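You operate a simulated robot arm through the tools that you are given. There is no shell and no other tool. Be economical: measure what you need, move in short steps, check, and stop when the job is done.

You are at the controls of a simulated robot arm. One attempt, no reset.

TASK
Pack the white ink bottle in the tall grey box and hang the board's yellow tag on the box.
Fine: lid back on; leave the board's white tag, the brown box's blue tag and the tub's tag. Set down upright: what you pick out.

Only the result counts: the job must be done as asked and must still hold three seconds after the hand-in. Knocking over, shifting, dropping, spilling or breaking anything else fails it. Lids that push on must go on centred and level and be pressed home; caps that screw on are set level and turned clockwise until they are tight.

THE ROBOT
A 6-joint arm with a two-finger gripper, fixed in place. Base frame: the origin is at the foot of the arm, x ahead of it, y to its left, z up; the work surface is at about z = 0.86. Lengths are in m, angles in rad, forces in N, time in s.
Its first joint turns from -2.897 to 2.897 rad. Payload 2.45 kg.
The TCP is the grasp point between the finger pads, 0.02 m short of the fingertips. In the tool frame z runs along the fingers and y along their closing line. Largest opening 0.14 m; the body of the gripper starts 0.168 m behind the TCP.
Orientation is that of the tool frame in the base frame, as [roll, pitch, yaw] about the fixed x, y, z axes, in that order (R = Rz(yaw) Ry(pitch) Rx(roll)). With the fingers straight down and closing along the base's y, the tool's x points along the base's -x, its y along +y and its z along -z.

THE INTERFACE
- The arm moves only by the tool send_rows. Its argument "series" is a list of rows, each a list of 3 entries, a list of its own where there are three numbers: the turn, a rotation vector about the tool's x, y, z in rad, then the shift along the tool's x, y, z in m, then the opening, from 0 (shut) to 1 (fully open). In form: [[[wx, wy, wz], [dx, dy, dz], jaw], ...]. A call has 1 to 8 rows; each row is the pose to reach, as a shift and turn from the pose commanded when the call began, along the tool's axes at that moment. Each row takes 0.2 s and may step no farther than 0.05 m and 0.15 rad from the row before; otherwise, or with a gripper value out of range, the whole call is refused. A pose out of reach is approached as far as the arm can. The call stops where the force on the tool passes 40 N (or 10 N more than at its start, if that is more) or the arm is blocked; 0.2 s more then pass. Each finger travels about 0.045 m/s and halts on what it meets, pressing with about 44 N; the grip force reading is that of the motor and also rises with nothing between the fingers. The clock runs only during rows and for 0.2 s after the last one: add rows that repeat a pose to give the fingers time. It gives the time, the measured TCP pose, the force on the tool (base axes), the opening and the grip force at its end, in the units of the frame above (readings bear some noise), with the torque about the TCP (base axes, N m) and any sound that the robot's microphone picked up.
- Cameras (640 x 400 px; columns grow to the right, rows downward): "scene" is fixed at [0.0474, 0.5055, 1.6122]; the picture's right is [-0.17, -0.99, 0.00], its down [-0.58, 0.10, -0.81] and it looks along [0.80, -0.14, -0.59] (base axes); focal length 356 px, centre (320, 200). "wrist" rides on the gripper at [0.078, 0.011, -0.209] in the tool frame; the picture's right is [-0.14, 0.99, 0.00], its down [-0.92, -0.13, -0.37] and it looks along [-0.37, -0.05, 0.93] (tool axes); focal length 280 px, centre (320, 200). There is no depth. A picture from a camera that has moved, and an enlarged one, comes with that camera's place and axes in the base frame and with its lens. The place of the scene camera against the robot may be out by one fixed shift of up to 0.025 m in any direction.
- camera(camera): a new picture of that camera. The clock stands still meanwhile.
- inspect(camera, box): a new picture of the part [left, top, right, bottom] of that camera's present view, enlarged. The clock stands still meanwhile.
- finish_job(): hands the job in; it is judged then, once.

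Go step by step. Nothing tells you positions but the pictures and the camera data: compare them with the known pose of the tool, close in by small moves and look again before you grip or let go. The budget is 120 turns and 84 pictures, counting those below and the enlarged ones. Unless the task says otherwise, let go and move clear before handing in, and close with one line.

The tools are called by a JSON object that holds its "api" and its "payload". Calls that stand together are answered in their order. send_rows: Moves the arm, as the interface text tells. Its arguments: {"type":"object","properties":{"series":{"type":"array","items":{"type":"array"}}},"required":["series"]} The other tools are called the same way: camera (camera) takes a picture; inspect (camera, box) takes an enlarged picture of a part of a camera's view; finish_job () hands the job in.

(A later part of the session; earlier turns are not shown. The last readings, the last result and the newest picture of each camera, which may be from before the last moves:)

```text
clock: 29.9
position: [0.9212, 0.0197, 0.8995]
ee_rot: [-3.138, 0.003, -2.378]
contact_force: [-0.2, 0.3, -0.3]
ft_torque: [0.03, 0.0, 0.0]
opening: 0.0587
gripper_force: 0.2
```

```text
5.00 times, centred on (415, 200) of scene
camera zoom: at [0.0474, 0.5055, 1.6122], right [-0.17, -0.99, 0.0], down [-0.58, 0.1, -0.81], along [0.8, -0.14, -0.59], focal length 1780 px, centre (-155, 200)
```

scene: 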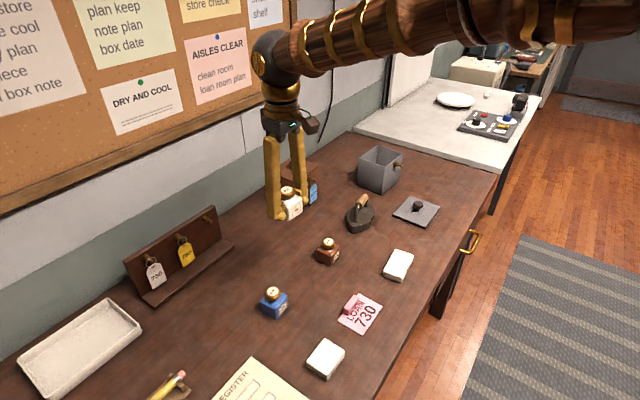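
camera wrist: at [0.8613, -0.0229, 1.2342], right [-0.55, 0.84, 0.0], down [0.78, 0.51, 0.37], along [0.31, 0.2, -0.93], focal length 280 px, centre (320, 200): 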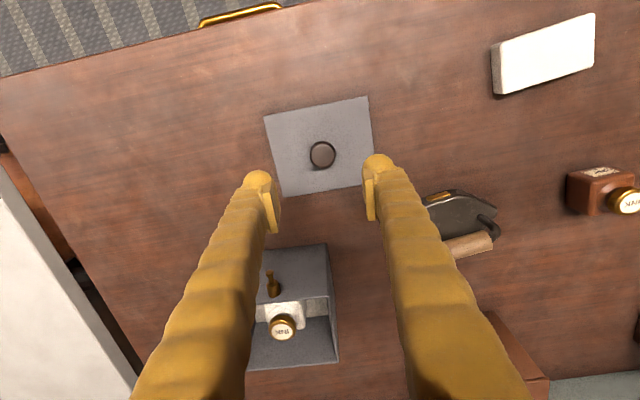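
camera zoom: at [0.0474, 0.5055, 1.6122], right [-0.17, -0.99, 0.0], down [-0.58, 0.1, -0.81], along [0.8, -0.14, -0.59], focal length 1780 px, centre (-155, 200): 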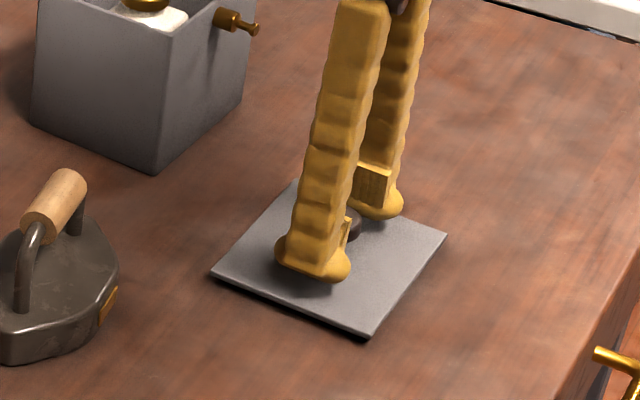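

The knob is exactly at the grasp point. Closing and lifting a little.

{"api": "send_rows", "payload": {"series": [[[0, 0, 0], [0, 0, 0.001], 0.3], [[0, 0, 0], [0, 0, 0.001], 0.1], [[0, 0, 0], [0, 0, 0.001], 0], [[0, 0, 0], [0, 0, 0.001], 0], [[0, 0, 0], [0, 0, 0.001], 0]]}}

{"api": "send_rows", "payload": {"series": [[[0, 0, 0], [0, 0, -0.005], 0], [[0, 0, 0], [0, 0, -0.015], 0], [[0, 0, 0], [0, 0, -0.03], 0], [[0, 0, 0], [0, 0, -0.05], 0], [[0, 0, 0], [0, 0, -0.05], 0]]}}

{"api": "inspect", "payload": {"camera": "scene", "box": [370, 140, 460, 240]}}

{"api": "inspect", "payload": {"camera": "wrist", "box": [220, 100, 420, 260]}}

```text
clock: 31.1
position: [0.9197, 0.0196, 0.8968]
ee_rot: [-3.138, 0.001, -2.381]
contact_force: [0.1, -0.4, 1.5]
ft_torque: [-0.02, 0.0, 0.03]
opening: 0.0286
gripper_force: 44.0
```

```text
clock: 32.4
position: [0.9169, 0.019, 0.9467]
ee_rot: [-3.139, 0.002, -2.38]
contact_force: [-0.4, -0.4, -1.0]
ft_torque: [0.0, 0.01, -0.04]
opening: 0.0284
gripper_force: 44.5
```

```text
4.00 times, centred on (415, 190) of scene
camera zoom: at [0.0474, 0.5055, 1.6122], right [-0.17, -0.99, 0.0], down [-0.58, 0.1, -0.81], along [0.8, -0.14, -0.59], focal length 1424 px, centre (-60, 240)
```

zoom: 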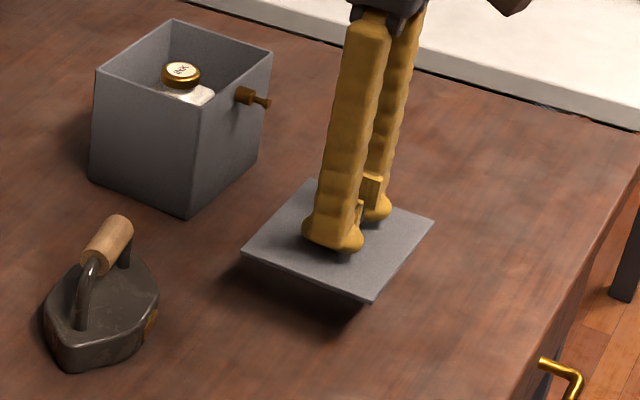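

```text
2.50 times, centred on (320, 180) of wrist
camera zoom: at [0.8534, -0.0266, 1.1568], right [-0.58, 0.81, 0.0], down [0.75, 0.54, 0.37], along [0.3, 0.21, -0.93], focal length 701 px, centre (320, 250)
```

zoom: 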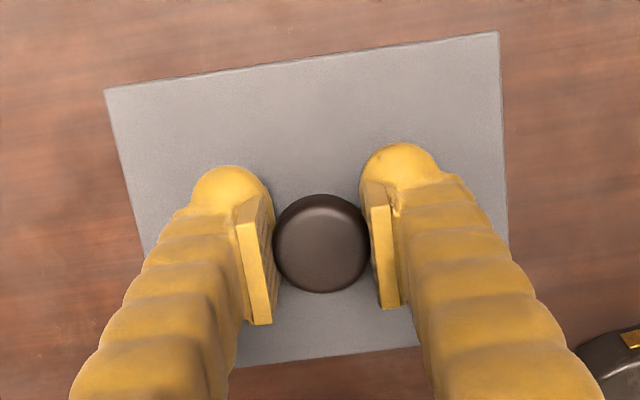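

The lid is held level. I'll lift it and carry it above the box, turning 0.048 rad to match the box.

{"api": "send_rows", "payload": {"series": [[[0, 0, 0], [0, 0, -0.045], 0], [[0, 0, 0], [0, 0, -0.09], 0], [[0, 0, 0.01], [-0.02, -0.009, -0.12], 0], [[0, 0, 0.02], [-0.06, -0.026, -0.12], 0], [[0, 0, 0.03], [-0.1, -0.043, -0.12], 0], [[0, 0, 0.04], [-0.14, -0.06, -0.12], 0], [[0, 0, 0.048], [-0.18, -0.077, -0.12], 0], [[0, 0, 0.048], [-0.2, -0.0865, -0.12], 0]]}}

{"api": "send_rows", "payload": {"series": [[[0, 0, 0], [0, 0, 0.01], 0], [[0, 0, 0], [0, 0, 0.025], 0], [[0, 0, 0], [0, 0, 0.025], 0]]}}

{"api": "camera", "payload": {"camera": "wrist"}}

{"api": "inspect", "payload": {"camera": "scene", "box": [330, 100, 440, 200]}}

```text
clock: 34.1
position: [1.1201, 0.0932, 1.0704]
ee_rot: [-3.138, 0.003, -2.428]
contact_force: [-0.1, -0.7, -0.3]
ft_torque: [0.02, -0.01, -0.02]
opening: 0.0281
gripper_force: 44.1
```

```text
clock: 35.0
position: [1.1214, 0.0934, 1.0417]
ee_rot: [-3.139, 0.004, -2.428]
contact_force: [0.5, 0.2, -0.4]
ft_torque: [0.0, 0.02, 0.01]
opening: 0.028
gripper_force: 43.8
```

```text
40 pictures are left
camera wrist: at [1.0552, 0.0512, 1.2517], right [-0.54, 0.84, 0.0], down [0.78, 0.51, 0.37], along [0.31, 0.2, -0.93], focal length 280 px, centre (320, 200)
```

wrist: 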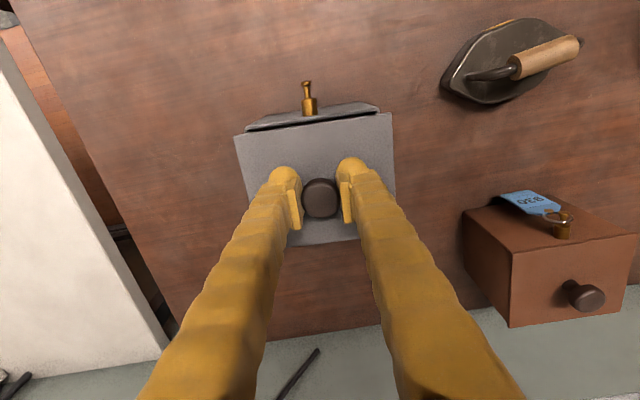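

```text
4.00 times, centred on (385, 150) of scene
camera zoom: at [0.0474, 0.5055, 1.6122], right [-0.17, -0.99, 0.0], down [-0.58, 0.1, -0.81], along [0.8, -0.14, -0.59], focal length 1424 px, centre (60, 400)
```

zoom: 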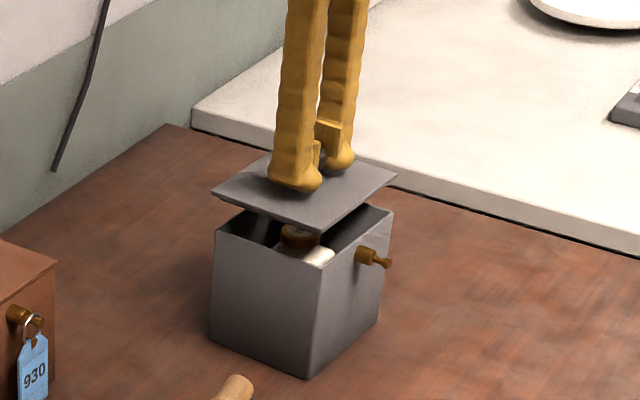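

The lid hovers level above the box; I'll enlarge to check centring.

{"api": "inspect", "payload": {"camera": "wrist", "box": [220, 75, 410, 260]}}

```text
2.16 times, centred on (315, 168) of wrist
camera zoom: at [1.0552, 0.0512, 1.2517], right [-0.54, 0.84, 0.0], down [0.78, 0.51, 0.37], along [0.31, 0.2, -0.93], focal length 606 px, centre (331, 270)
```

zoom: 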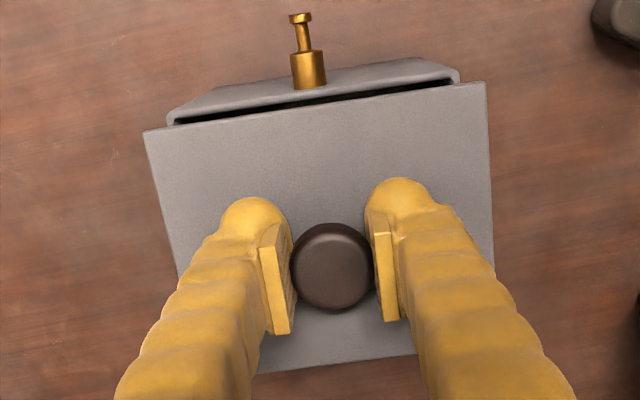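

The lid is within about 1 mm of the rim's outline. Lowering.

{"api": "send_rows", "payload": {"series": [[[0, 0, 0], [0, -0.001, 0.012], 0], [[0, 0, 0], [0, -0.001, 0.022], 0], [[0, 0, 0], [0, -0.001, 0.028], 0], [[0, 0, 0], [0, -0.001, 0.032], 0], [[0, 0, 0], [0, -0.001, 0.034], 0], [[0, 0, 0], [0, -0.001, 0.036], 0], [[0, 0, 0], [0, -0.001, 0.036], 0]]}}

{"api": "inspect", "payload": {"camera": "scene", "box": [330, 120, 430, 200]}}

{"api": "inspect", "payload": {"camera": "wrist", "box": [220, 75, 410, 260]}}

```text
clock: 36.5
position: [1.1235, 0.0926, 1.0103]
ee_rot: [-3.137, 0.003, -2.426]
contact_force: [0.4, 0.0, 4.7]
ft_torque: [0.2, -0.16, 0.02]
opening: 0.027
gripper_force: 43.8
stopped in row 7: the force on the tool passed its limit at 42 N (the readings are from after the stop); the commanded pose is now the measured one
```

```text
5.00 times, centred on (380, 160) of scene
camera zoom: at [0.0474, 0.5055, 1.6122], right [-0.17, -0.99, 0.0], down [-0.58, 0.1, -0.81], along [0.8, -0.14, -0.59], focal length 1780 px, centre (20, 400)
```

zoom: 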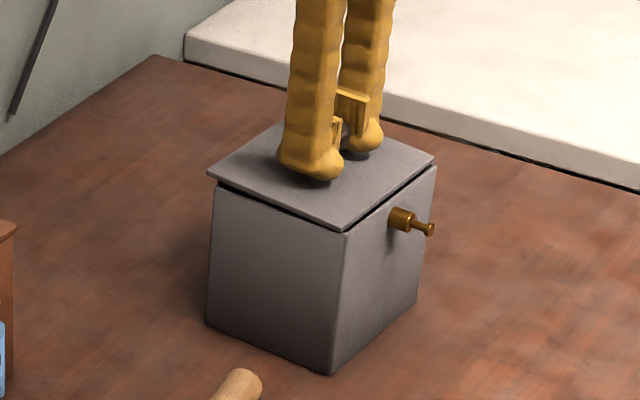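

```text
2.16 times, centred on (315, 168) of wrist
camera zoom: at [1.056, 0.0497, 1.2196], right [-0.54, 0.84, 0.0], down [0.78, 0.51, 0.37], along [0.32, 0.2, -0.93], focal length 606 px, centre (331, 270)
```

zoom: 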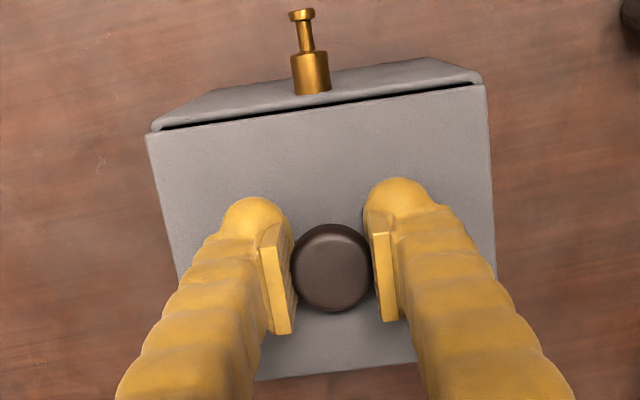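

The lid is seated level but a few millimetres proud; it needs pressing. I'll press down further in small steps.

{"api": "send_rows", "payload": {"series": [[[0, 0, 0], [0, 0, 0.001], 0], [[0, 0, 0], [0, 0, 0.002], 0], [[0, 0, 0], [0, 0, 0.003], 0], [[0, 0, 0], [0, 0, 0.004], 0], [[0, 0, 0], [0, 0, 0.005], 0], [[0, 0, 0], [0, 0, 0.006], 0], [[0, 0, 0], [0, 0, 0.007], 0]]}}

{"api": "inspect", "payload": {"camera": "scene", "box": [330, 120, 430, 200]}}

```text
clock: 37.5
position: [1.1231, 0.0918, 1.0095]
ee_rot: [-3.133, 0.012, -2.428]
contact_force: [0.3, 2.2, 4.1]
ft_torque: [0.09, -0.07, -0.02]
opening: 0.0268
gripper_force: 44.2
stopped in row 4: the force on the tool passed its limit at 42 N (the readings are from after the stop); the commanded pose is now the measured one
```

```text
5.00 times, centred on (380, 160) of scene
camera zoom: at [0.0474, 0.5055, 1.6122], right [-0.17, -0.99, 0.0], down [-0.58, 0.1, -0.81], along [0.8, -0.14, -0.59], focal length 1780 px, centre (20, 400)
```

zoom: 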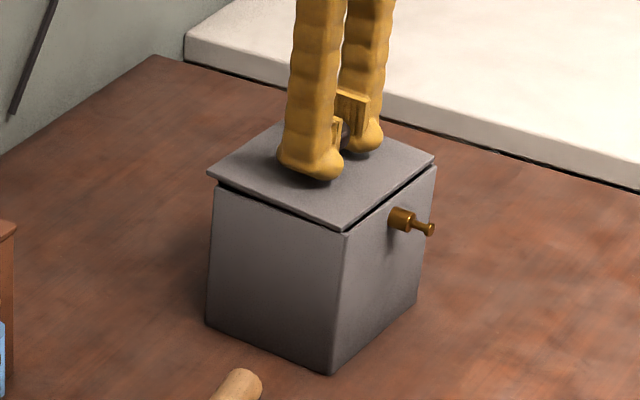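

Not home yet. I'll load it in stages, holding force between calls.

{"api": "send_rows", "payload": {"series": [[[0, 0, 0], [0, 0, 0.001], 0], [[0, 0, 0], [0, 0, 0.002], 0], [[0, 0, 0], [0, 0, 0.0028], 0], [[0, 0, 0], [0, 0, 0.0028], 0]]}}

{"api": "send_rows", "payload": {"series": [[[0, 0, 0], [0, 0, 0.0005], 0], [[0, 0, 0], [0, 0, 0.0008], 0], [[0, 0, 0], [0, 0, 0.0008], 0]]}}

```text
clock: 38.5
position: [1.1234, 0.0912, 1.0095]
ee_rot: [-3.133, 0.011, -2.428]
contact_force: [-0.2, -1.0, 4.3]
ft_torque: [0.18, -0.16, 0.03]
opening: 0.0267
gripper_force: 43.6
stopped in row 4: the force on the tool passed its limit at 41 N (the readings are from after the stop); the commanded pose is now the measured one
```

```text
clock: 39.3
position: [1.1228, 0.0916, 1.0101]
ee_rot: [-3.133, 0.011, -2.427]
contact_force: [1.7, 0.2, 17.7]
ft_torque: [0.03, -0.08, -0.01]
opening: 0.0267
gripper_force: 44.0
```

It's very stiff, so the lid's lip probably sits on the rim: a small misalignment. I'll relax the force and look closely at the corners.

{"api": "send_rows", "payload": {"series": [[[0, 0, 0], [0, 0, -0.0015], 0], [[0, 0, 0], [0, 0, -0.003], 0], [[0, 0, 0], [0, 0, -0.003], 0]]}}

{"api": "inspect", "payload": {"camera": "wrist", "box": [230, 90, 310, 140]}}

{"api": "inspect", "payload": {"camera": "wrist", "box": [320, 90, 400, 140]}}

{"api": "inspect", "payload": {"camera": "scene", "box": [350, 140, 414, 180]}}

```text
clock: 40.1
position: [1.1233, 0.0927, 1.0106]
ee_rot: [-3.133, 0.009, -2.426]
contact_force: [-0.6, -0.4, -0.4]
ft_torque: [-0.01, -0.01, 0.02]
opening: 0.0267
gripper_force: 44.0
```

```text
8.00 times, centred on (270, 115) of wrist
camera zoom: at [1.0556, 0.0495, 1.2197], right [-0.54, 0.84, -0.01], down [0.78, 0.51, 0.38], along [0.32, 0.2, -0.93], focal length 2243 px, centre (720, 880)
```

zoom: 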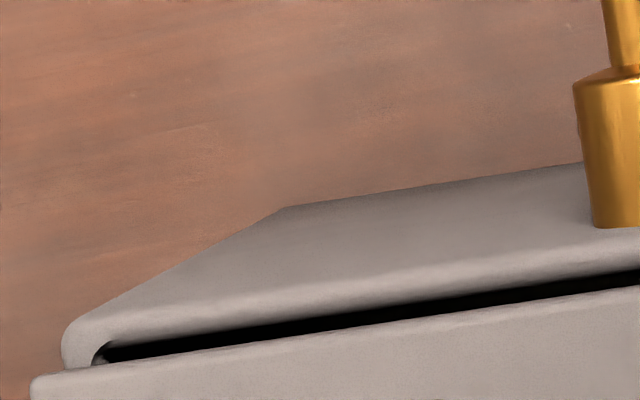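

```text
8.00 times, centred on (360, 115) of wrist
camera zoom: at [1.0556, 0.0495, 1.2197], right [-0.54, 0.84, -0.01], down [0.78, 0.51, 0.38], along [0.32, 0.2, -0.93], focal length 2243 px, centre (0, 880)
```

zoom: 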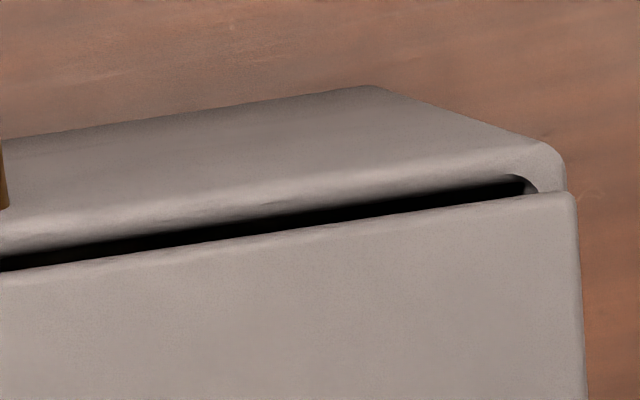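

```text
10.00 times, centred on (382, 160) of scene
camera zoom: at [0.0474, 0.5055, 1.6122], right [-0.17, -0.99, 0.0], down [-0.58, 0.1, -0.81], along [0.8, -0.14, -0.59], focal length 3560 px, centre (-300, 600)
```

zoom: 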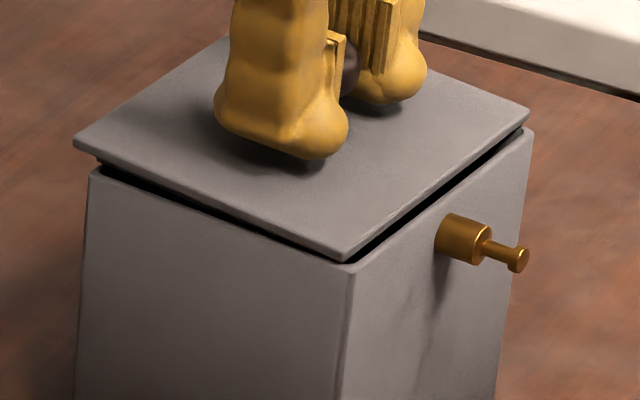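

The lid sits about 3 mm too far back (away from the peg side); the knob is also 3 mm off the grasp point, which agrees. I'll lift slightly, shift 3 mm towards the peg side and lower again.

{"api": "send_rows", "payload": {"series": [[[0, 0, 0], [0, 0, -0.004], 0], [[0, 0, 0], [0.0032, 0, -0.004], 0], [[0, 0, 0], [0.0032, 0, 0], 0], [[0, 0, 0], [0.0032, 0, 0.003], 0], [[0, 0, 0], [0.0032, 0, 0.005], 0], [[0, 0, 0], [0.0032, 0, 0.007], 0], [[0, 0, 0], [0.0032, 0, 0.009], 0]]}}

{"api": "inspect", "payload": {"camera": "scene", "box": [350, 140, 414, 180]}}

```text
clock: 41.5
position: [1.1215, 0.0899, 1.0087]
ee_rot: [-3.131, 0.013, -2.428]
contact_force: [-1.4, 0.5, 4.7]
ft_torque: [0.02, -0.06, 0.0]
opening: 0.0268
gripper_force: 44.4
stopped in row 7: the force on the tool passed its limit at 44 N (the readings are from after the stop); the commanded pose is now the measured one
```

```text
10.00 times, centred on (382, 160) of scene
camera zoom: at [0.0474, 0.5055, 1.6122], right [-0.17, -0.99, 0.0], down [-0.58, 0.1, -0.81], along [0.8, -0.14, -0.59], focal length 3560 px, centre (-300, 600)
```

zoom: 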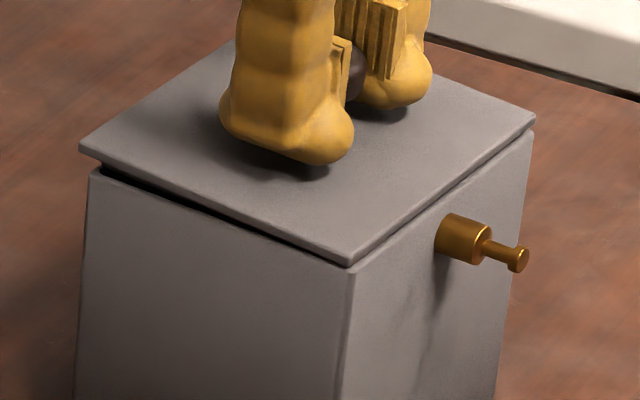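

Better on the peg side; I'll check from the wrist camera.

{"api": "send_rows", "payload": {"series": [[[0, 0, 0], [0, 0, 0], 0]]}}

{"api": "inspect", "payload": {"camera": "wrist", "box": [225, 85, 405, 205]}}

```text
clock: 41.9
position: [1.1207, 0.0903, 1.009]
ee_rot: [-3.131, 0.012, -2.429]
contact_force: [-2.3, -0.2, 8.7]
ft_torque: [0.0, -0.01, -0.02]
opening: 0.0263
gripper_force: 43.9
```

```text
3.33 times, centred on (315, 145) of wrist
camera zoom: at [1.0529, 0.0478, 1.2181], right [-0.54, 0.84, -0.01], down [0.77, 0.51, 0.38], along [0.32, 0.2, -0.92], focal length 935 px, centre (337, 383)
```

zoom: 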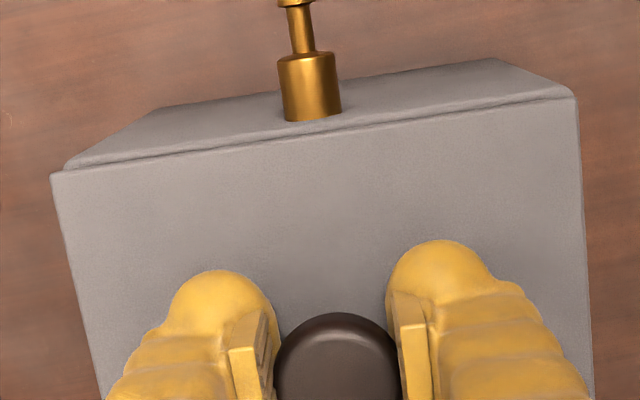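

The front edge is now flush, but the lid is about 1.3 mm too far left and the tool has picked up a slight tilt. I'll lift a little, correct both, and press again.

{"api": "send_rows", "payload": {"series": [[[0, 0, 0], [0, 0, -0.005], 0], [[-0.01, 0.012, 0], [0, 0.0013, -0.005], 0], [[-0.01, 0.012, 0], [0, 0.0013, -0.002], 0], [[-0.01, 0.012, 0], [0, 0.0013, 0.001], 0], [[-0.01, 0.012, 0], [0, 0.0013, 0.003], 0], [[-0.01, 0.012, 0], [0, 0.0013, 0.005], 0], [[-0.01, 0.012, 0], [0, 0.0013, 0.007], 0]]}}

{"api": "inspect", "payload": {"camera": "scene", "box": [350, 140, 414, 180]}}

```text
clock: 43.4
position: [1.1206, 0.0909, 1.0102]
ee_rot: [-3.137, 0.002, -2.429]
contact_force: [0.0, 0.5, 4.9]
ft_torque: [0.04, -0.08, 0.01]
opening: 0.0264
gripper_force: 44.5
stopped in row 7: the force on the tool passed its limit at 43 N (the readings are from after the stop); the commanded pose is now the measured one
```

```text
10.00 times, centred on (382, 160) of scene
camera zoom: at [0.0474, 0.5055, 1.6122], right [-0.17, -0.99, 0.0], down [-0.58, 0.1, -0.81], along [0.8, -0.14, -0.59], focal length 3560 px, centre (-300, 600)
```

zoom: 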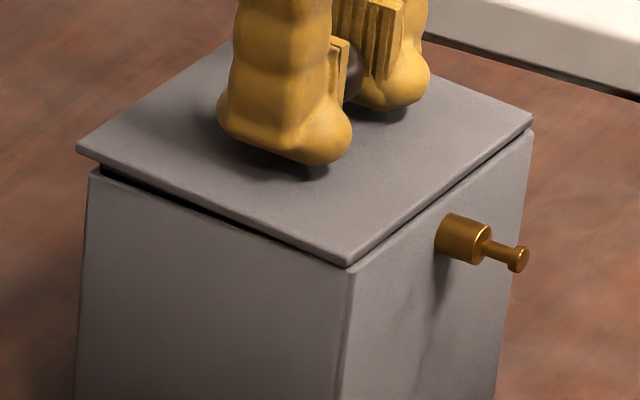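

Still proud. I'll release the knob and look at how the lid rests freely before deciding.

{"api": "send_rows", "payload": {"series": [[[0, 0, 0], [0, 0, -0.001], 0.3], [[0, 0, 0], [0, 0, -0.001], 0.45], [[0, 0, 0], [0, 0, -0.001], 0.45], [[0, 0, 0], [0, 0, -0.03], 0.45], [[0, 0, 0], [0, 0, -0.06], 0.45], [[0, 0, 0], [0.03, 0, -0.09], 0.45], [[0, 0, 0], [0.06, 0, -0.09], 0.45], [[0, 0, 0], [0.06, 0, -0.09], 0.45]]}}

{"api": "inspect", "payload": {"camera": "scene", "box": [345, 135, 417, 180]}}

{"api": "camera", "payload": {"camera": "wrist"}}

```text
clock: 45.1
position: [1.0755, 0.052, 1.0983]
ee_rot: [-3.137, 0.004, -2.43]
contact_force: [0.8, -0.1, 0.0]
ft_torque: [0.0, 0.0, -0.01]
opening: 0.063
gripper_force: 0.1
```

```text
8.89 times, centred on (381, 158) of scene
camera zoom: at [0.0474, 0.5055, 1.6122], right [-0.17, -0.99, 0.0], down [-0.58, 0.1, -0.81], along [0.8, -0.14, -0.59], focal length 3164 px, centre (-222, 578)
```

zoom: 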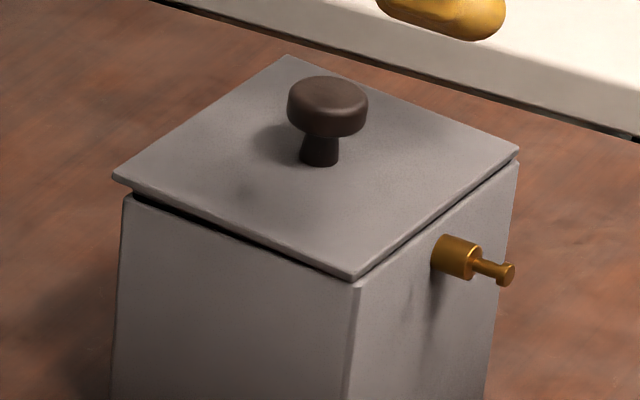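

```text
27 pictures are left
camera wrist: at [1.0092, 0.0083, 1.3081], right [-0.54, 0.84, 0.0], down [0.78, 0.51, 0.37], along [0.31, 0.2, -0.93], focal length 280 px, centre (320, 200)
```

wrist: 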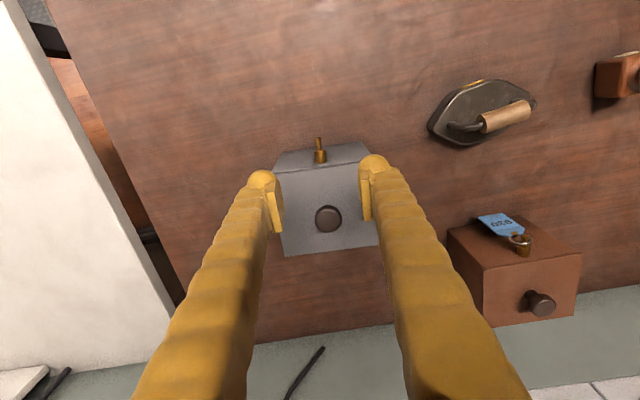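

The lid looks level and close to centred, about 5 mm up. The closed brown box is a useful reference for how a seated lid looks.

{"api": "inspect", "payload": {"camera": "scene", "box": [263, 150, 335, 195]}}

{"api": "inspect", "payload": {"camera": "wrist", "box": [260, 130, 390, 265]}}

```text
8.89 times, centred on (299, 172) of scene
camera zoom: at [0.0474, 0.5055, 1.6122], right [-0.17, -0.99, 0.0], down [-0.58, 0.1, -0.81], along [0.8, -0.14, -0.59], focal length 3164 px, centre (507, 444)
```

zoom: 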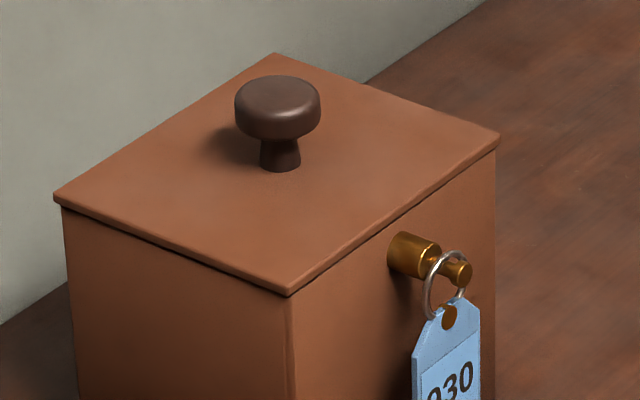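

```text
2.96 times, centred on (325, 198) of wrist
camera zoom: at [1.0092, 0.0083, 1.3081], right [-0.54, 0.84, 0.0], down [0.78, 0.51, 0.37], along [0.31, 0.2, -0.93], focal length 831 px, centre (305, 207)
```

zoom: 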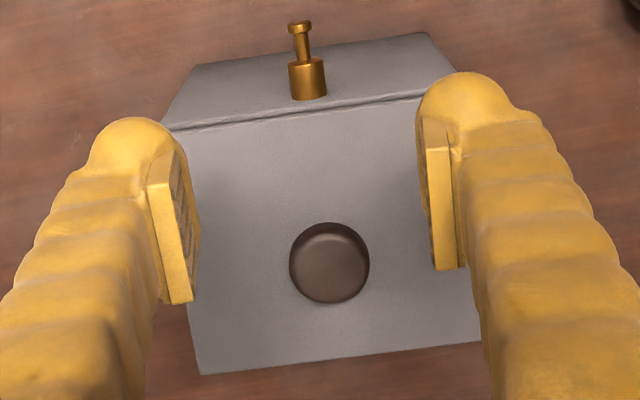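

Compared with the seated brown lid, mine still needs about 1.5 mm towards the peg side. I'll regrip the knob at the same pose.

{"api": "send_rows", "payload": {"series": [[[0, 0, 0], [-0.03, 0, 0], 0.45], [[0, 0, 0], [-0.06, 0, 0], 0.45], [[0, 0, 0], [-0.06, 0, 0.045], 0.45], [[0, 0, 0], [-0.06, 0, 0.088], 0.45], [[0, 0, 0], [-0.06, 0, 0.088], 0.2], [[0, 0, 0], [-0.06, 0, 0.088], 0], [[0, 0, 0], [-0.06, 0, 0.088], 0], [[0, 0, 0], [-0.06, 0, 0.088], 0]]}}

{"api": "send_rows", "payload": {"series": [[[0, 0, 0], [0, 0, -0.004], 0], [[0, 0, 0], [0.0016, 0, -0.004], 0], [[0, 0, 0], [0.0016, 0, 0], 0], [[0, 0, 0], [0.0016, 0, 0.002], 0], [[0, 0, 0], [0.0016, 0, 0.004], 0], [[0, 0, 0], [0.0016, 0, 0.006], 0], [[0, 0, 0], [0.0016, 0, 0.008], 0], [[0, 0, 0], [0.0016, 0, 0.01], 0]]}}

{"api": "inspect", "payload": {"camera": "scene", "box": [345, 135, 417, 180]}}

```text
clock: 47.0
position: [1.1208, 0.0939, 1.0093]
ee_rot: [-3.138, 0.004, -2.427]
contact_force: [-0.4, -1.5, -0.4]
ft_torque: [-0.05, 0.0, -0.02]
opening: 0.0269
gripper_force: 39.0
```

```text
clock: 48.7
position: [1.12, 0.0912, 1.0047]
ee_rot: [-3.137, 0.007, -2.429]
contact_force: [-3.1, 1.4, 4.4]
ft_torque: [-0.07, 0.07, -0.02]
opening: 0.0263
gripper_force: 44.1
heard: snap
stopped in row 8: the force on the tool passed its limit at 43 N (the readings are from after the stop); the commanded pose is now the measured one
```

```text
8.89 times, centred on (381, 158) of scene
camera zoom: at [0.0474, 0.5055, 1.6122], right [-0.17, -0.99, 0.0], down [-0.58, 0.1, -0.81], along [0.8, -0.14, -0.59], focal length 3164 px, centre (-222, 578)
```

zoom: 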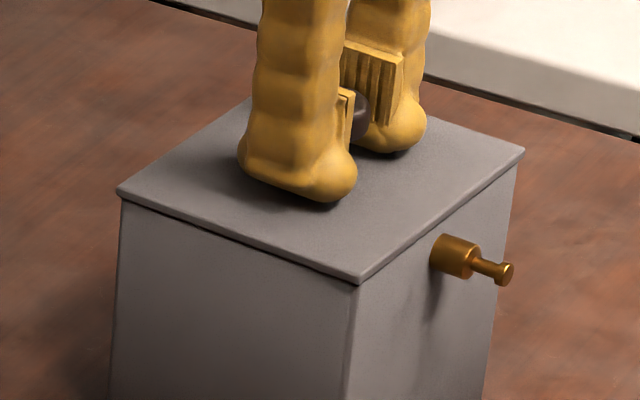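

Snap: the lid is home and flush. I'll release and back off, then move to the tag board.

{"api": "send_rows", "payload": {"series": [[[0, 0, 0], [0, 0, 0], 0.3], [[0, 0, 0], [0, 0, 0], 0.45], [[0, 0, 0], [0, 0, 0], 0.45], [[0, 0, 0], [0, 0, -0.03], 0.45], [[0, 0, 0], [0, 0, -0.07], 0.45], [[0, 0, 0], [0, 0, -0.11], 0.45], [[0, 0, 0], [0, 0, -0.15], 0.45], [[0, 0, 0], [0, 0, -0.19], 0.45]]}}

{"api": "inspect", "payload": {"camera": "scene", "box": [345, 135, 417, 180]}}

```text
clock: 50.5
position: [1.1205, 0.0899, 1.1952]
ee_rot: [-3.136, 0.007, -2.427]
contact_force: [-0.6, -0.4, -0.4]
ft_torque: [0.02, -0.05, -0.01]
opening: 0.0629
gripper_force: 0.1
```

```text
8.89 times, centred on (381, 158) of scene
camera zoom: at [0.0474, 0.5055, 1.6122], right [-0.17, -0.99, 0.0], down [-0.58, 0.1, -0.81], along [0.8, -0.14, -0.59], focal length 3164 px, centre (-222, 578)
```

zoom: 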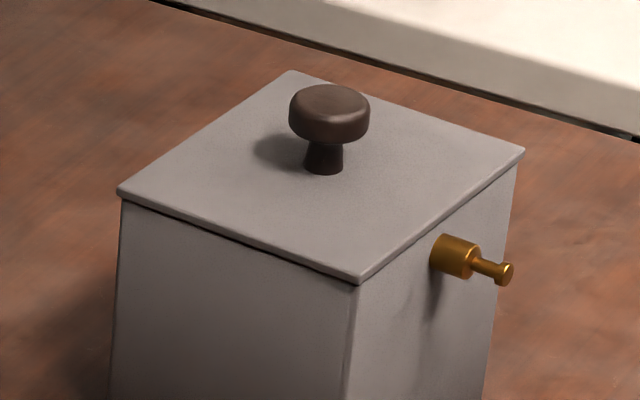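

The lid is seated level. Next, the yellow tag: about (0.79, 0.75, 0.95) on the board. I'll travel along the table at height to a standoff.

{"api": "send_rows", "payload": {"series": [[[0, 0, 0], [0, 0.048, 0], 0.45], [[0, 0, 0], [0, 0.096, 0], 0.45], [[0, 0, 0], [0, 0.144, 0], 0.45], [[0, 0, 0], [0, 0.192, 0], 0.45], [[0, 0, 0], [0, 0.24, 0], 0.45], [[0, 0, 0], [0, 0.288, 0], 0.45], [[0, 0, 0], [0, 0.336, 0], 0.45], [[0, 0, 0], [0, 0.384, 0], 0.45]]}}

{"api": "send_rows", "payload": {"series": [[[0, 0, 0], [0, 0.048, 0], 0.45], [[0, 0, 0], [0, 0.096, 0], 0.45], [[0, 0, 0], [0, 0.144, 0], 0.45], [[0, 0, 0], [0, 0.192, 0], 0.45], [[0, 0, 0], [-0.015, 0.237, 0], 0.45], [[0, 0, 0], [-0.035, 0.277, 0], 0.45], [[0, 0, 0], [-0.06, 0.315, 0.0], 0.45], [[0, 0, 0], [-0.06, 0.315, 0.0], 0.45]]}}

{"api": "camera", "payload": {"camera": "wrist"}}

```text
clock: 52.3
position: [0.8638, 0.38, 1.1953]
ee_rot: [-3.137, 0.006, -2.428]
contact_force: [0.8, 0.4, -0.5]
ft_torque: [-0.01, 0.07, -0.01]
opening: 0.0631
gripper_force: 0.2
```

```text
clock: 54.1
position: [0.7091, 0.6548, 1.1921]
ee_rot: [-3.136, 0.007, -2.428]
contact_force: [0.0, -0.3, 0.0]
ft_torque: [-0.01, 0.02, -0.01]
opening: 0.063
gripper_force: 0.1
```

```text
22 pictures are left
camera wrist: at [0.6418, 0.6118, 1.4009], right [-0.55, 0.84, 0.0], down [0.78, 0.51, 0.38], along [0.32, 0.2, -0.93], focal length 280 px, centre (320, 200)
```

wrist: 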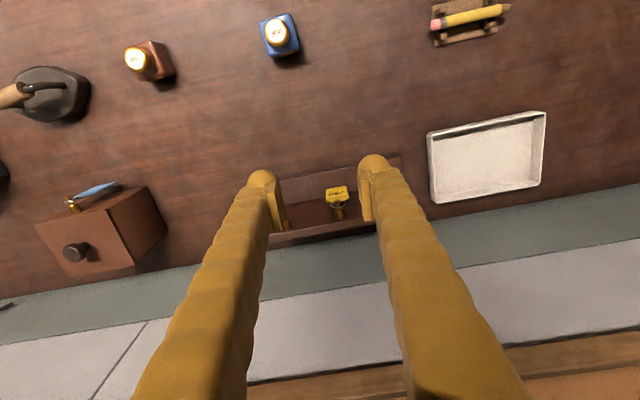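

The yellow tag shows between the fingers. Enlarging.

{"api": "inspect", "payload": {"camera": "wrist", "box": [265, 150, 405, 250]}}

{"api": "inspect", "payload": {"camera": "scene", "box": [130, 190, 258, 310]}}

```text
4.00 times, centred on (335, 200) of wrist
camera zoom: at [0.6418, 0.6118, 1.4009], right [-0.55, 0.84, 0.0], down [0.78, 0.51, 0.38], along [0.32, 0.2, -0.93], focal length 1122 px, centre (260, 200)
```

zoom: 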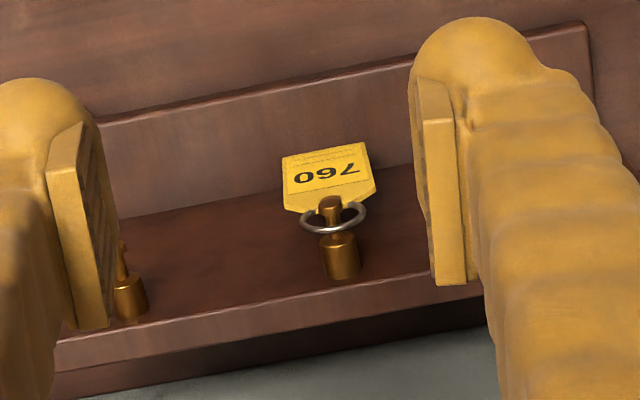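

```text
3.33 times, centred on (194, 250) of scene
camera zoom: at [0.0474, 0.5055, 1.6122], right [-0.17, -0.99, 0.0], down [-0.58, 0.1, -0.81], along [0.8, -0.14, -0.59], focal length 1187 px, centre (740, 33)
```

zoom: 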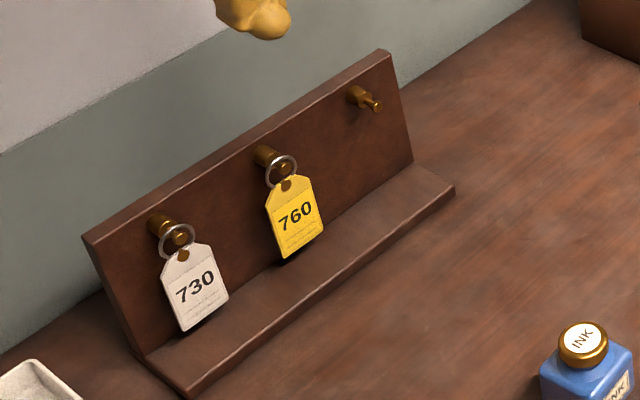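

Tag plate estimated at tool offset x=-0.10, y=+0.017, z 0.893-0.957, about 4 cm wide. I'll move above it with the fingers straddling it along the board, and check again.

{"api": "send_rows", "payload": {"series": [[[0, 0, 0], [-0.033, 0.006, 0.02], 0.47], [[0, 0, 0], [-0.066, 0.012, 0.04], 0.47], [[0, 0, 0], [-0.095, 0.0175, 0.06], 0.47], [[0, 0, 0], [-0.097, 0.0175, 0.1], 0.47], [[0, 0, 0], [-0.097, 0.0175, 0.13], 0.47], [[0, 0, 0], [-0.097, 0.0175, 0.13], 0.47]]}}

{"api": "inspect", "payload": {"camera": "wrist", "box": [240, 60, 400, 220]}}

{"api": "inspect", "payload": {"camera": "scene", "box": [130, 170, 258, 300]}}

```text
clock: 55.5
position: [0.7683, 0.7369, 1.0609]
ee_rot: [-3.136, 0.007, -2.427]
contact_force: [1.3, 0.9, 0.1]
ft_torque: [0.01, 0.02, 0.01]
opening: 0.0658
gripper_force: 0.0
```

```text
2.50 times, centred on (320, 140) of wrist
camera zoom: at [0.7022, 0.6938, 1.2716], right [-0.54, 0.84, 0.0], down [0.78, 0.51, 0.38], along [0.32, 0.2, -0.93], focal length 701 px, centre (320, 350)
```

zoom: 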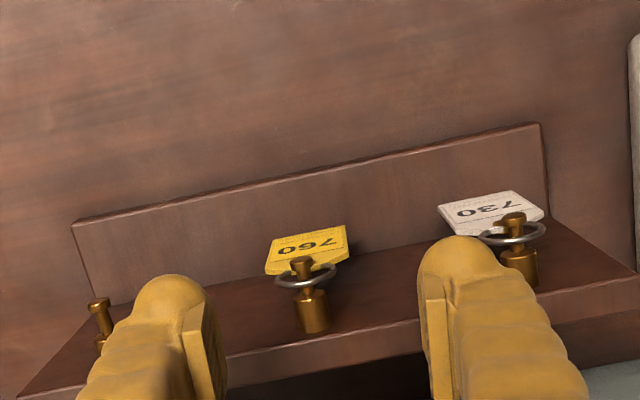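

```text
3.08 times, centred on (194, 235) of scene
camera zoom: at [0.0474, 0.5055, 1.6122], right [-0.17, -0.99, 0.0], down [-0.58, 0.1, -0.81], along [0.8, -0.14, -0.59], focal length 1095 px, centre (708, 92)
```

zoom: 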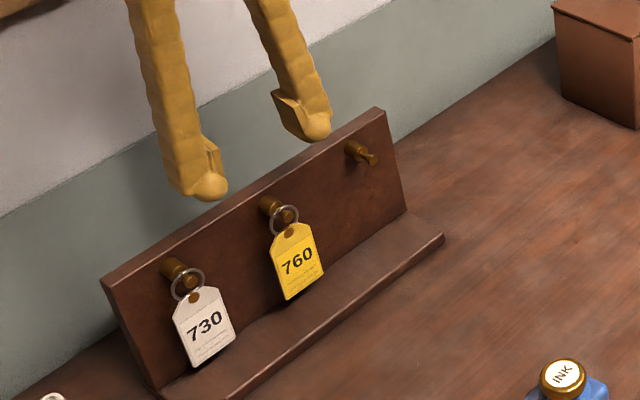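

The tag is 6.5 mm to the left of the finger centre. I'll correct and descend to the plate's mid-height.

{"api": "send_rows", "payload": {"series": [[[0, 0, 0], [-0.002, -0.0065, 0.0], 0.47], [[0, 0, 0], [-0.002, -0.0065, 0.04], 0.47], [[0, 0, 0], [-0.002, -0.0065, 0.08], 0.47], [[0, 0, 0], [-0.002, -0.0065, 0.115], 0.47], [[0, 0, 0], [-0.002, -0.0065, 0.134], 0.47], [[0, 0, 0], [-0.002, -0.0065, 0.134], 0.47]]}}

{"api": "inspect", "payload": {"camera": "wrist", "box": [230, 90, 410, 240]}}

{"api": "inspect", "payload": {"camera": "scene", "box": [140, 200, 240, 280]}}

```text
clock: 56.9
position: [0.7754, 0.7306, 0.9278]
ee_rot: [-3.136, 0.007, -2.428]
contact_force: [-0.5, -0.4, 0.3]
ft_torque: [0.02, 0.01, 0.02]
opening: 0.066
gripper_force: 0.1
```

```text
2.67 times, centred on (320, 165) of wrist
camera zoom: at [0.7084, 0.688, 1.1375], right [-0.54, 0.84, 0.0], down [0.78, 0.51, 0.38], along [0.32, 0.2, -0.93], focal length 748 px, centre (320, 293)
```

zoom: 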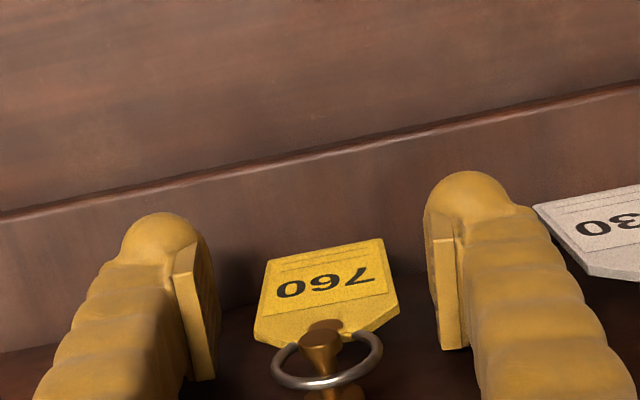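

```text
5.00 times, centred on (190, 240) of scene
camera zoom: at [0.0474, 0.5055, 1.6122], right [-0.17, -0.99, 0.0], down [-0.58, 0.1, -0.81], along [0.8, -0.14, -0.59], focal length 1780 px, centre (970, 0)
```

zoom: 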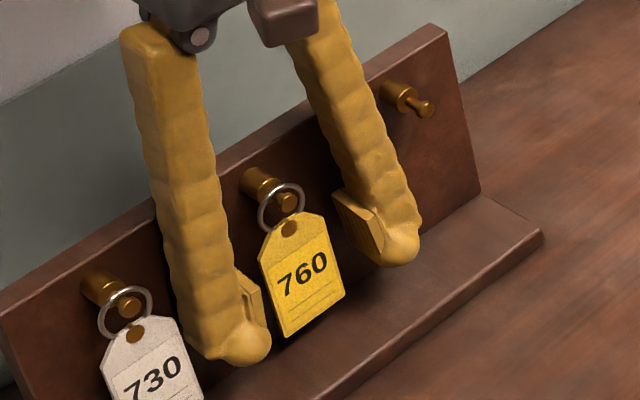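

The tag is centred between the fingers. Closing on its edges.

{"api": "send_rows", "payload": {"series": [[[0, 0, 0], [0, 0, 0], 0.3], [[0, 0, 0], [0, 0, 0], 0.25], [[0, 0, 0], [0, 0, 0], 0.2], [[0, 0, 0], [0, 0, 0], 0.2], [[0, 0, 0], [0, 0, 0], 0.2]]}}

{"api": "inspect", "payload": {"camera": "wrist", "box": [230, 110, 410, 260]}}

```text
clock: 58.1
position: [0.7753, 0.7305, 0.9281]
ee_rot: [-3.134, 0.006, -2.429]
contact_force: [0.6, 0.0, -0.7]
ft_torque: [0.0, -0.01, 0.01]
opening: 0.0366
gripper_force: 44.0
```

```text
2.67 times, centred on (320, 185) of wrist
camera zoom: at [0.7085, 0.688, 1.1377], right [-0.54, 0.84, 0.0], down [0.78, 0.51, 0.38], along [0.32, 0.2, -0.93], focal length 748 px, centre (320, 240)
```

zoom: 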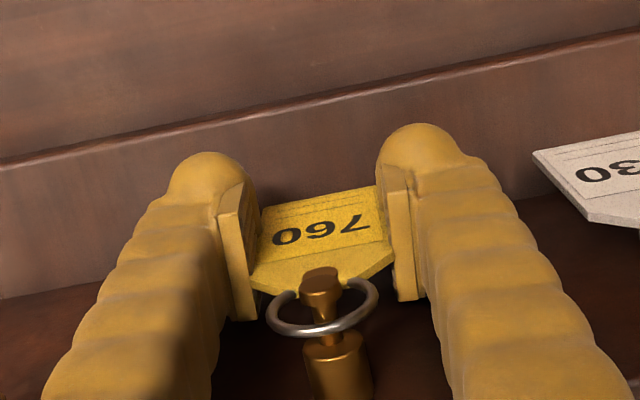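

The tag is gripped by its edges, ring still round the rod. I'll lift 8 mm to clear the peg's end knob, then pull straight out.

{"api": "send_rows", "payload": {"series": [[[0, 0, 0], [0, 0, -0.004], 0.2], [[0, 0, 0], [0, 0, -0.008], 0.2], [[0, 0, 0], [0.005, 0, -0.008], 0.2], [[0, 0, 0], [0.012, 0, -0.008], 0.2], [[0, 0, 0], [0.02, 0, -0.008], 0.2], [[0, 0, 0], [0.03, 0, -0.008], 0.2], [[0, 0, 0], [0.045, 0, -0.008], 0.2], [[0, 0, 0], [0.06, 0, -0.008], 0.2]]}}

{"api": "inspect", "payload": {"camera": "wrist", "box": [230, 110, 410, 260]}}

{"api": "inspect", "payload": {"camera": "scene", "box": [140, 190, 260, 300]}}

```text
clock: 59.9
position: [0.7292, 0.6911, 0.9338]
ee_rot: [-3.136, 0.006, -2.428]
contact_force: [0.9, -0.2, -0.5]
ft_torque: [0.0, -0.05, 0.0]
opening: 0.0366
gripper_force: 43.8
```

```text
2.67 times, centred on (320, 185) of wrist
camera zoom: at [0.663, 0.6494, 1.1431], right [-0.54, 0.84, 0.0], down [0.78, 0.51, 0.38], along [0.32, 0.2, -0.93], focal length 748 px, centre (320, 240)
```

zoom: 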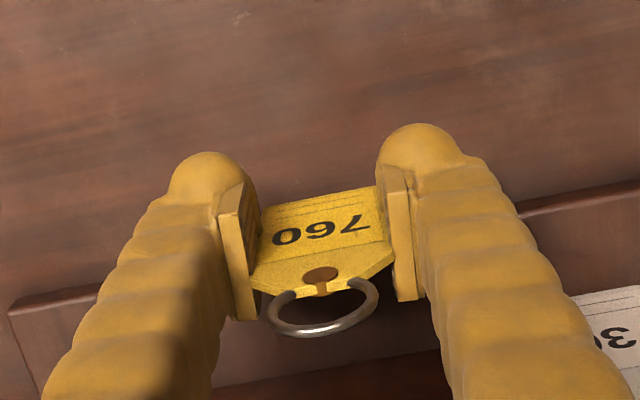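

```text
3.64 times, centred on (200, 245) of scene
camera zoom: at [0.0474, 0.5055, 1.6122], right [-0.17, -0.99, 0.0], down [-0.58, 0.1, -0.81], along [0.8, -0.14, -0.59], focal length 1294 px, centre (756, 36)
```

zoom: 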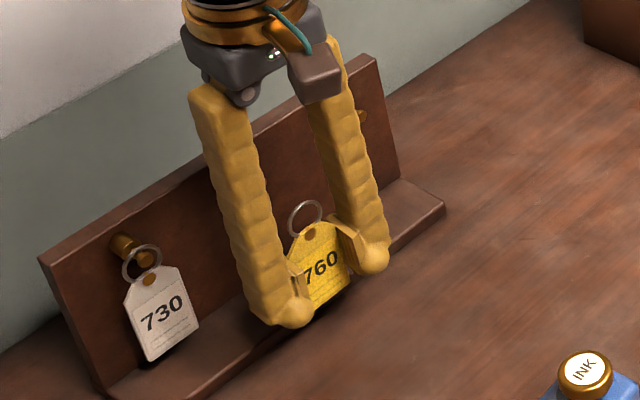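

The tag is off with its ring standing up, and the white tag stays hung. I'll rise and carry it back to a standoff in front of the grey box's peg.

{"api": "send_rows", "payload": {"series": [[[0, 0, 0], [0.02, 0, -0.04], 0.2], [[0, 0, 0], [0.03, 0, -0.085], 0.2], [[0, 0, 0], [0.04, 0, -0.13], 0.2], [[0, 0, 0], [0.05, 0, -0.175], 0.2], [[0, 0, 0], [0.065, -0.04, -0.19], 0.2], [[0, 0, 0], [0.08, -0.085, -0.19], 0.2], [[0, 0, 0], [0.095, -0.13, -0.19], 0.2], [[0, 0, 0], [0.11, -0.175, -0.19], 0.2]]}}

{"api": "send_rows", "payload": {"series": [[[0, 0, 0], [0.015, -0.045, 0], 0.2], [[0, 0, 0], [0.03, -0.09, 0], 0.2], [[0, 0, 0], [0.045, -0.135, 0], 0.2], [[0, 0, 0], [0.06, -0.18, 0], 0.2], [[0, 0, 0], [0.075, -0.225, 0], 0.2], [[0, 0, 0], [0.09, -0.27, 0], 0.2], [[0, 0, 0], [0.1, -0.315, 0], 0.2], [[0, 0, 0], [0.1076, -0.36, 0], 0.2]]}}

{"api": "send_rows", "payload": {"series": [[[0, 0, 0], [0, -0.045, 0], 0.2], [[0, 0, 0], [0, -0.09, 0], 0.2], [[0, 0, 0], [0, -0.135, 0], 0.2], [[0, 0, 0], [0, -0.174, 0], 0.2], [[0, 0, 0], [0, -0.174, 0], 0.2]]}}

{"api": "camera", "payload": {"camera": "wrist"}}

```text
clock: 61.7
position: [0.7607, 0.4893, 1.1262]
ee_rot: [-3.137, 0.006, -2.425]
contact_force: [0.3, 0.3, -0.3]
ft_torque: [0.02, 0.04, -0.02]
opening: 0.0367
gripper_force: 43.8
```

```text
clock: 63.5
position: [0.9153, 0.146, 1.1266]
ee_rot: [-3.137, 0.008, -2.427]
contact_force: [-0.3, -0.3, -0.8]
ft_torque: [-0.03, -0.04, 0.01]
opening: 0.0365
gripper_force: 44.2
```

```text
clock: 64.7
position: [1.0301, 0.0134, 1.1279]
ee_rot: [-3.136, 0.008, -2.427]
contact_force: [0.3, 0.3, -0.1]
ft_torque: [0.0, 0.0, -0.01]
opening: 0.0371
gripper_force: 44.0
```

```text
12 pictures are left
camera wrist: at [0.963, -0.0289, 1.3364], right [-0.55, 0.84, 0.0], down [0.78, 0.51, 0.38], along [0.32, 0.2, -0.93], focal length 280 px, centre (320, 200)
```

wrist: 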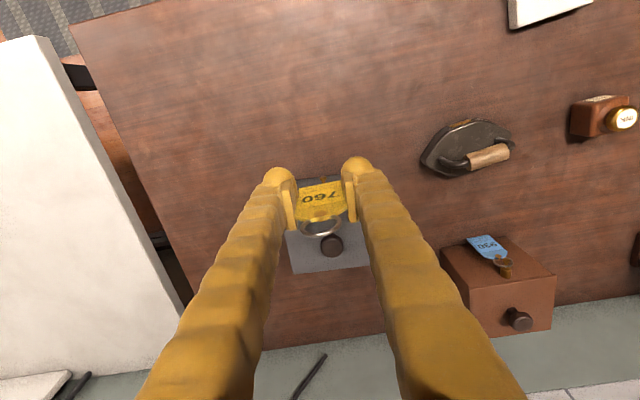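

The peg is straight ahead, about 2 cm beyond the ring. I'll lower to a bit above the hanging height and compare ring and peg from both cameras.

{"api": "send_rows", "payload": {"series": [[[0, 0, 0], [0.005, 0.001, 0.045], 0.2], [[0, 0, 0], [0.005, 0.001, 0.09], 0.2], [[0, 0, 0], [0.005, 0.001, 0.135], 0.2], [[0, 0, 0], [0.005, 0.001, 0.175], 0.2], [[0, 0, 0], [0.005, 0.001, 0.2], 0.2], [[0, 0, 0], [0.005, 0.001, 0.2], 0.2]]}}

{"api": "inspect", "payload": {"camera": "scene", "box": [350, 130, 440, 210]}}

{"api": "inspect", "payload": {"camera": "wrist", "box": [230, 130, 410, 280]}}

```text
clock: 66.1
position: [1.0264, 0.0104, 0.9273]
ee_rot: [-3.136, 0.007, -2.426]
contact_force: [0.4, -0.2, 0.5]
ft_torque: [0.01, 0.0, 0.01]
opening: 0.0367
gripper_force: 44.4
```

```text
5.00 times, centred on (395, 170) of scene
camera zoom: at [0.0474, 0.5055, 1.6122], right [-0.17, -0.99, 0.0], down [-0.58, 0.1, -0.81], along [0.8, -0.14, -0.59], focal length 1780 px, centre (-55, 350)
```

zoom: 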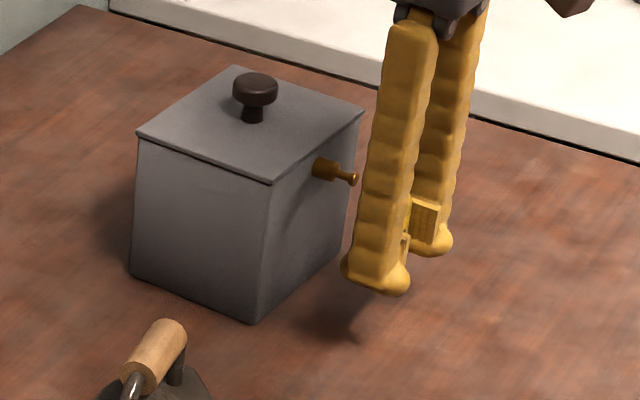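

```text
2.67 times, centred on (320, 205) of wrist
camera zoom: at [0.9606, -0.0317, 1.1372], right [-0.55, 0.84, 0.0], down [0.78, 0.51, 0.38], along [0.32, 0.2, -0.93], focal length 748 px, centre (320, 187)
```

zoom: 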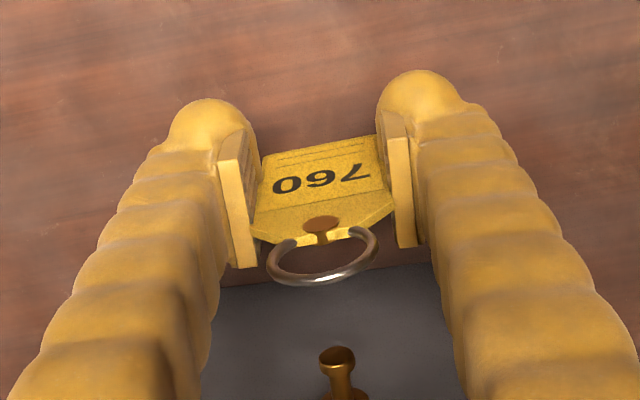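

The ring centre sits about 51 mm above the TCP; the peg axis triangulates to z≈0.961 with its tip about 39 mm ahead. I'll lower to ring height and come up to just short of the tip, then check.

{"api": "send_rows", "payload": {"series": [[[0, 0, 0], [0, -0.0015, 0.016], 0.2], [[0, 0, 0], [-0.015, -0.0015, 0.016], 0.2], [[0, 0, 0], [-0.025, -0.0015, 0.016], 0.2], [[0, 0, 0], [-0.032, -0.0015, 0.016], 0.2], [[0, 0, 0], [-0.032, -0.0015, 0.016], 0.2]]}}

{"api": "inspect", "payload": {"camera": "wrist", "box": [260, 160, 380, 260]}}

```text
clock: 67.3
position: [1.0531, 0.0319, 0.9098]
ee_rot: [-3.137, 0.007, -2.428]
contact_force: [0.4, 0.2, -1.0]
ft_torque: [0.0, -0.01, 0.02]
opening: 0.0366
gripper_force: 43.9
```

```text
4.00 times, centred on (320, 210) of wrist
camera zoom: at [0.9867, -0.0112, 1.1204], right [-0.54, 0.84, 0.0], down [0.78, 0.51, 0.38], along [0.32, 0.2, -0.93], focal length 1122 px, centre (320, 160)
```

zoom: 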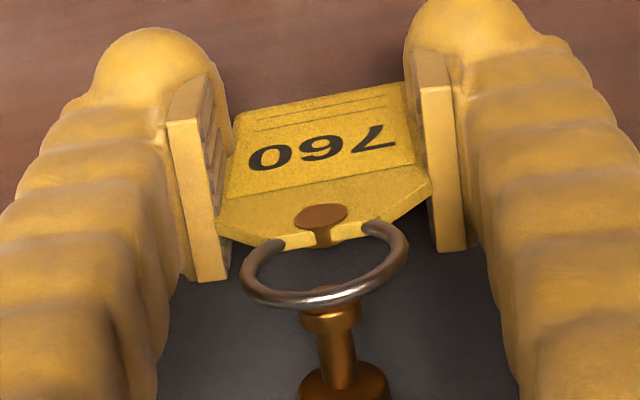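

The peg end lines up with the ring's opening. Advancing in small steps.

{"api": "send_rows", "payload": {"series": [[[0, 0, 0], [-0.003, 0, 0], 0.2], [[0, 0, 0], [-0.006, 0, 0], 0.2], [[0, 0, 0], [-0.009, 0, 0], 0.2], [[0, 0, 0], [-0.011, 0, 0], 0.2], [[0, 0, 0], [-0.011, 0, 0], 0.2]]}}

{"api": "inspect", "payload": {"camera": "wrist", "box": [260, 160, 380, 260]}}

```text
clock: 68.5
position: [1.0602, 0.0389, 0.9128]
ee_rot: [-3.136, 0.008, -2.428]
contact_force: [-2.8, -1.1, 0.2]
ft_torque: [0.09, -0.11, 0.0]
opening: 0.0366
gripper_force: 43.7
```

```text
4.00 times, centred on (320, 210) of wrist
camera zoom: at [0.9942, -0.0041, 1.121], right [-0.55, 0.84, 0.0], down [0.78, 0.51, 0.38], along [0.32, 0.2, -0.93], focal length 1122 px, centre (320, 160)
```

zoom: 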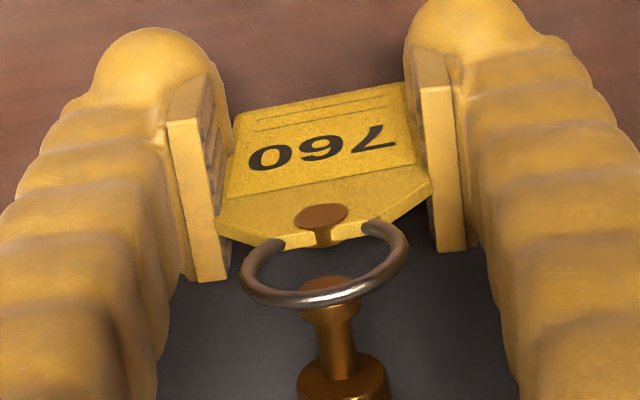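

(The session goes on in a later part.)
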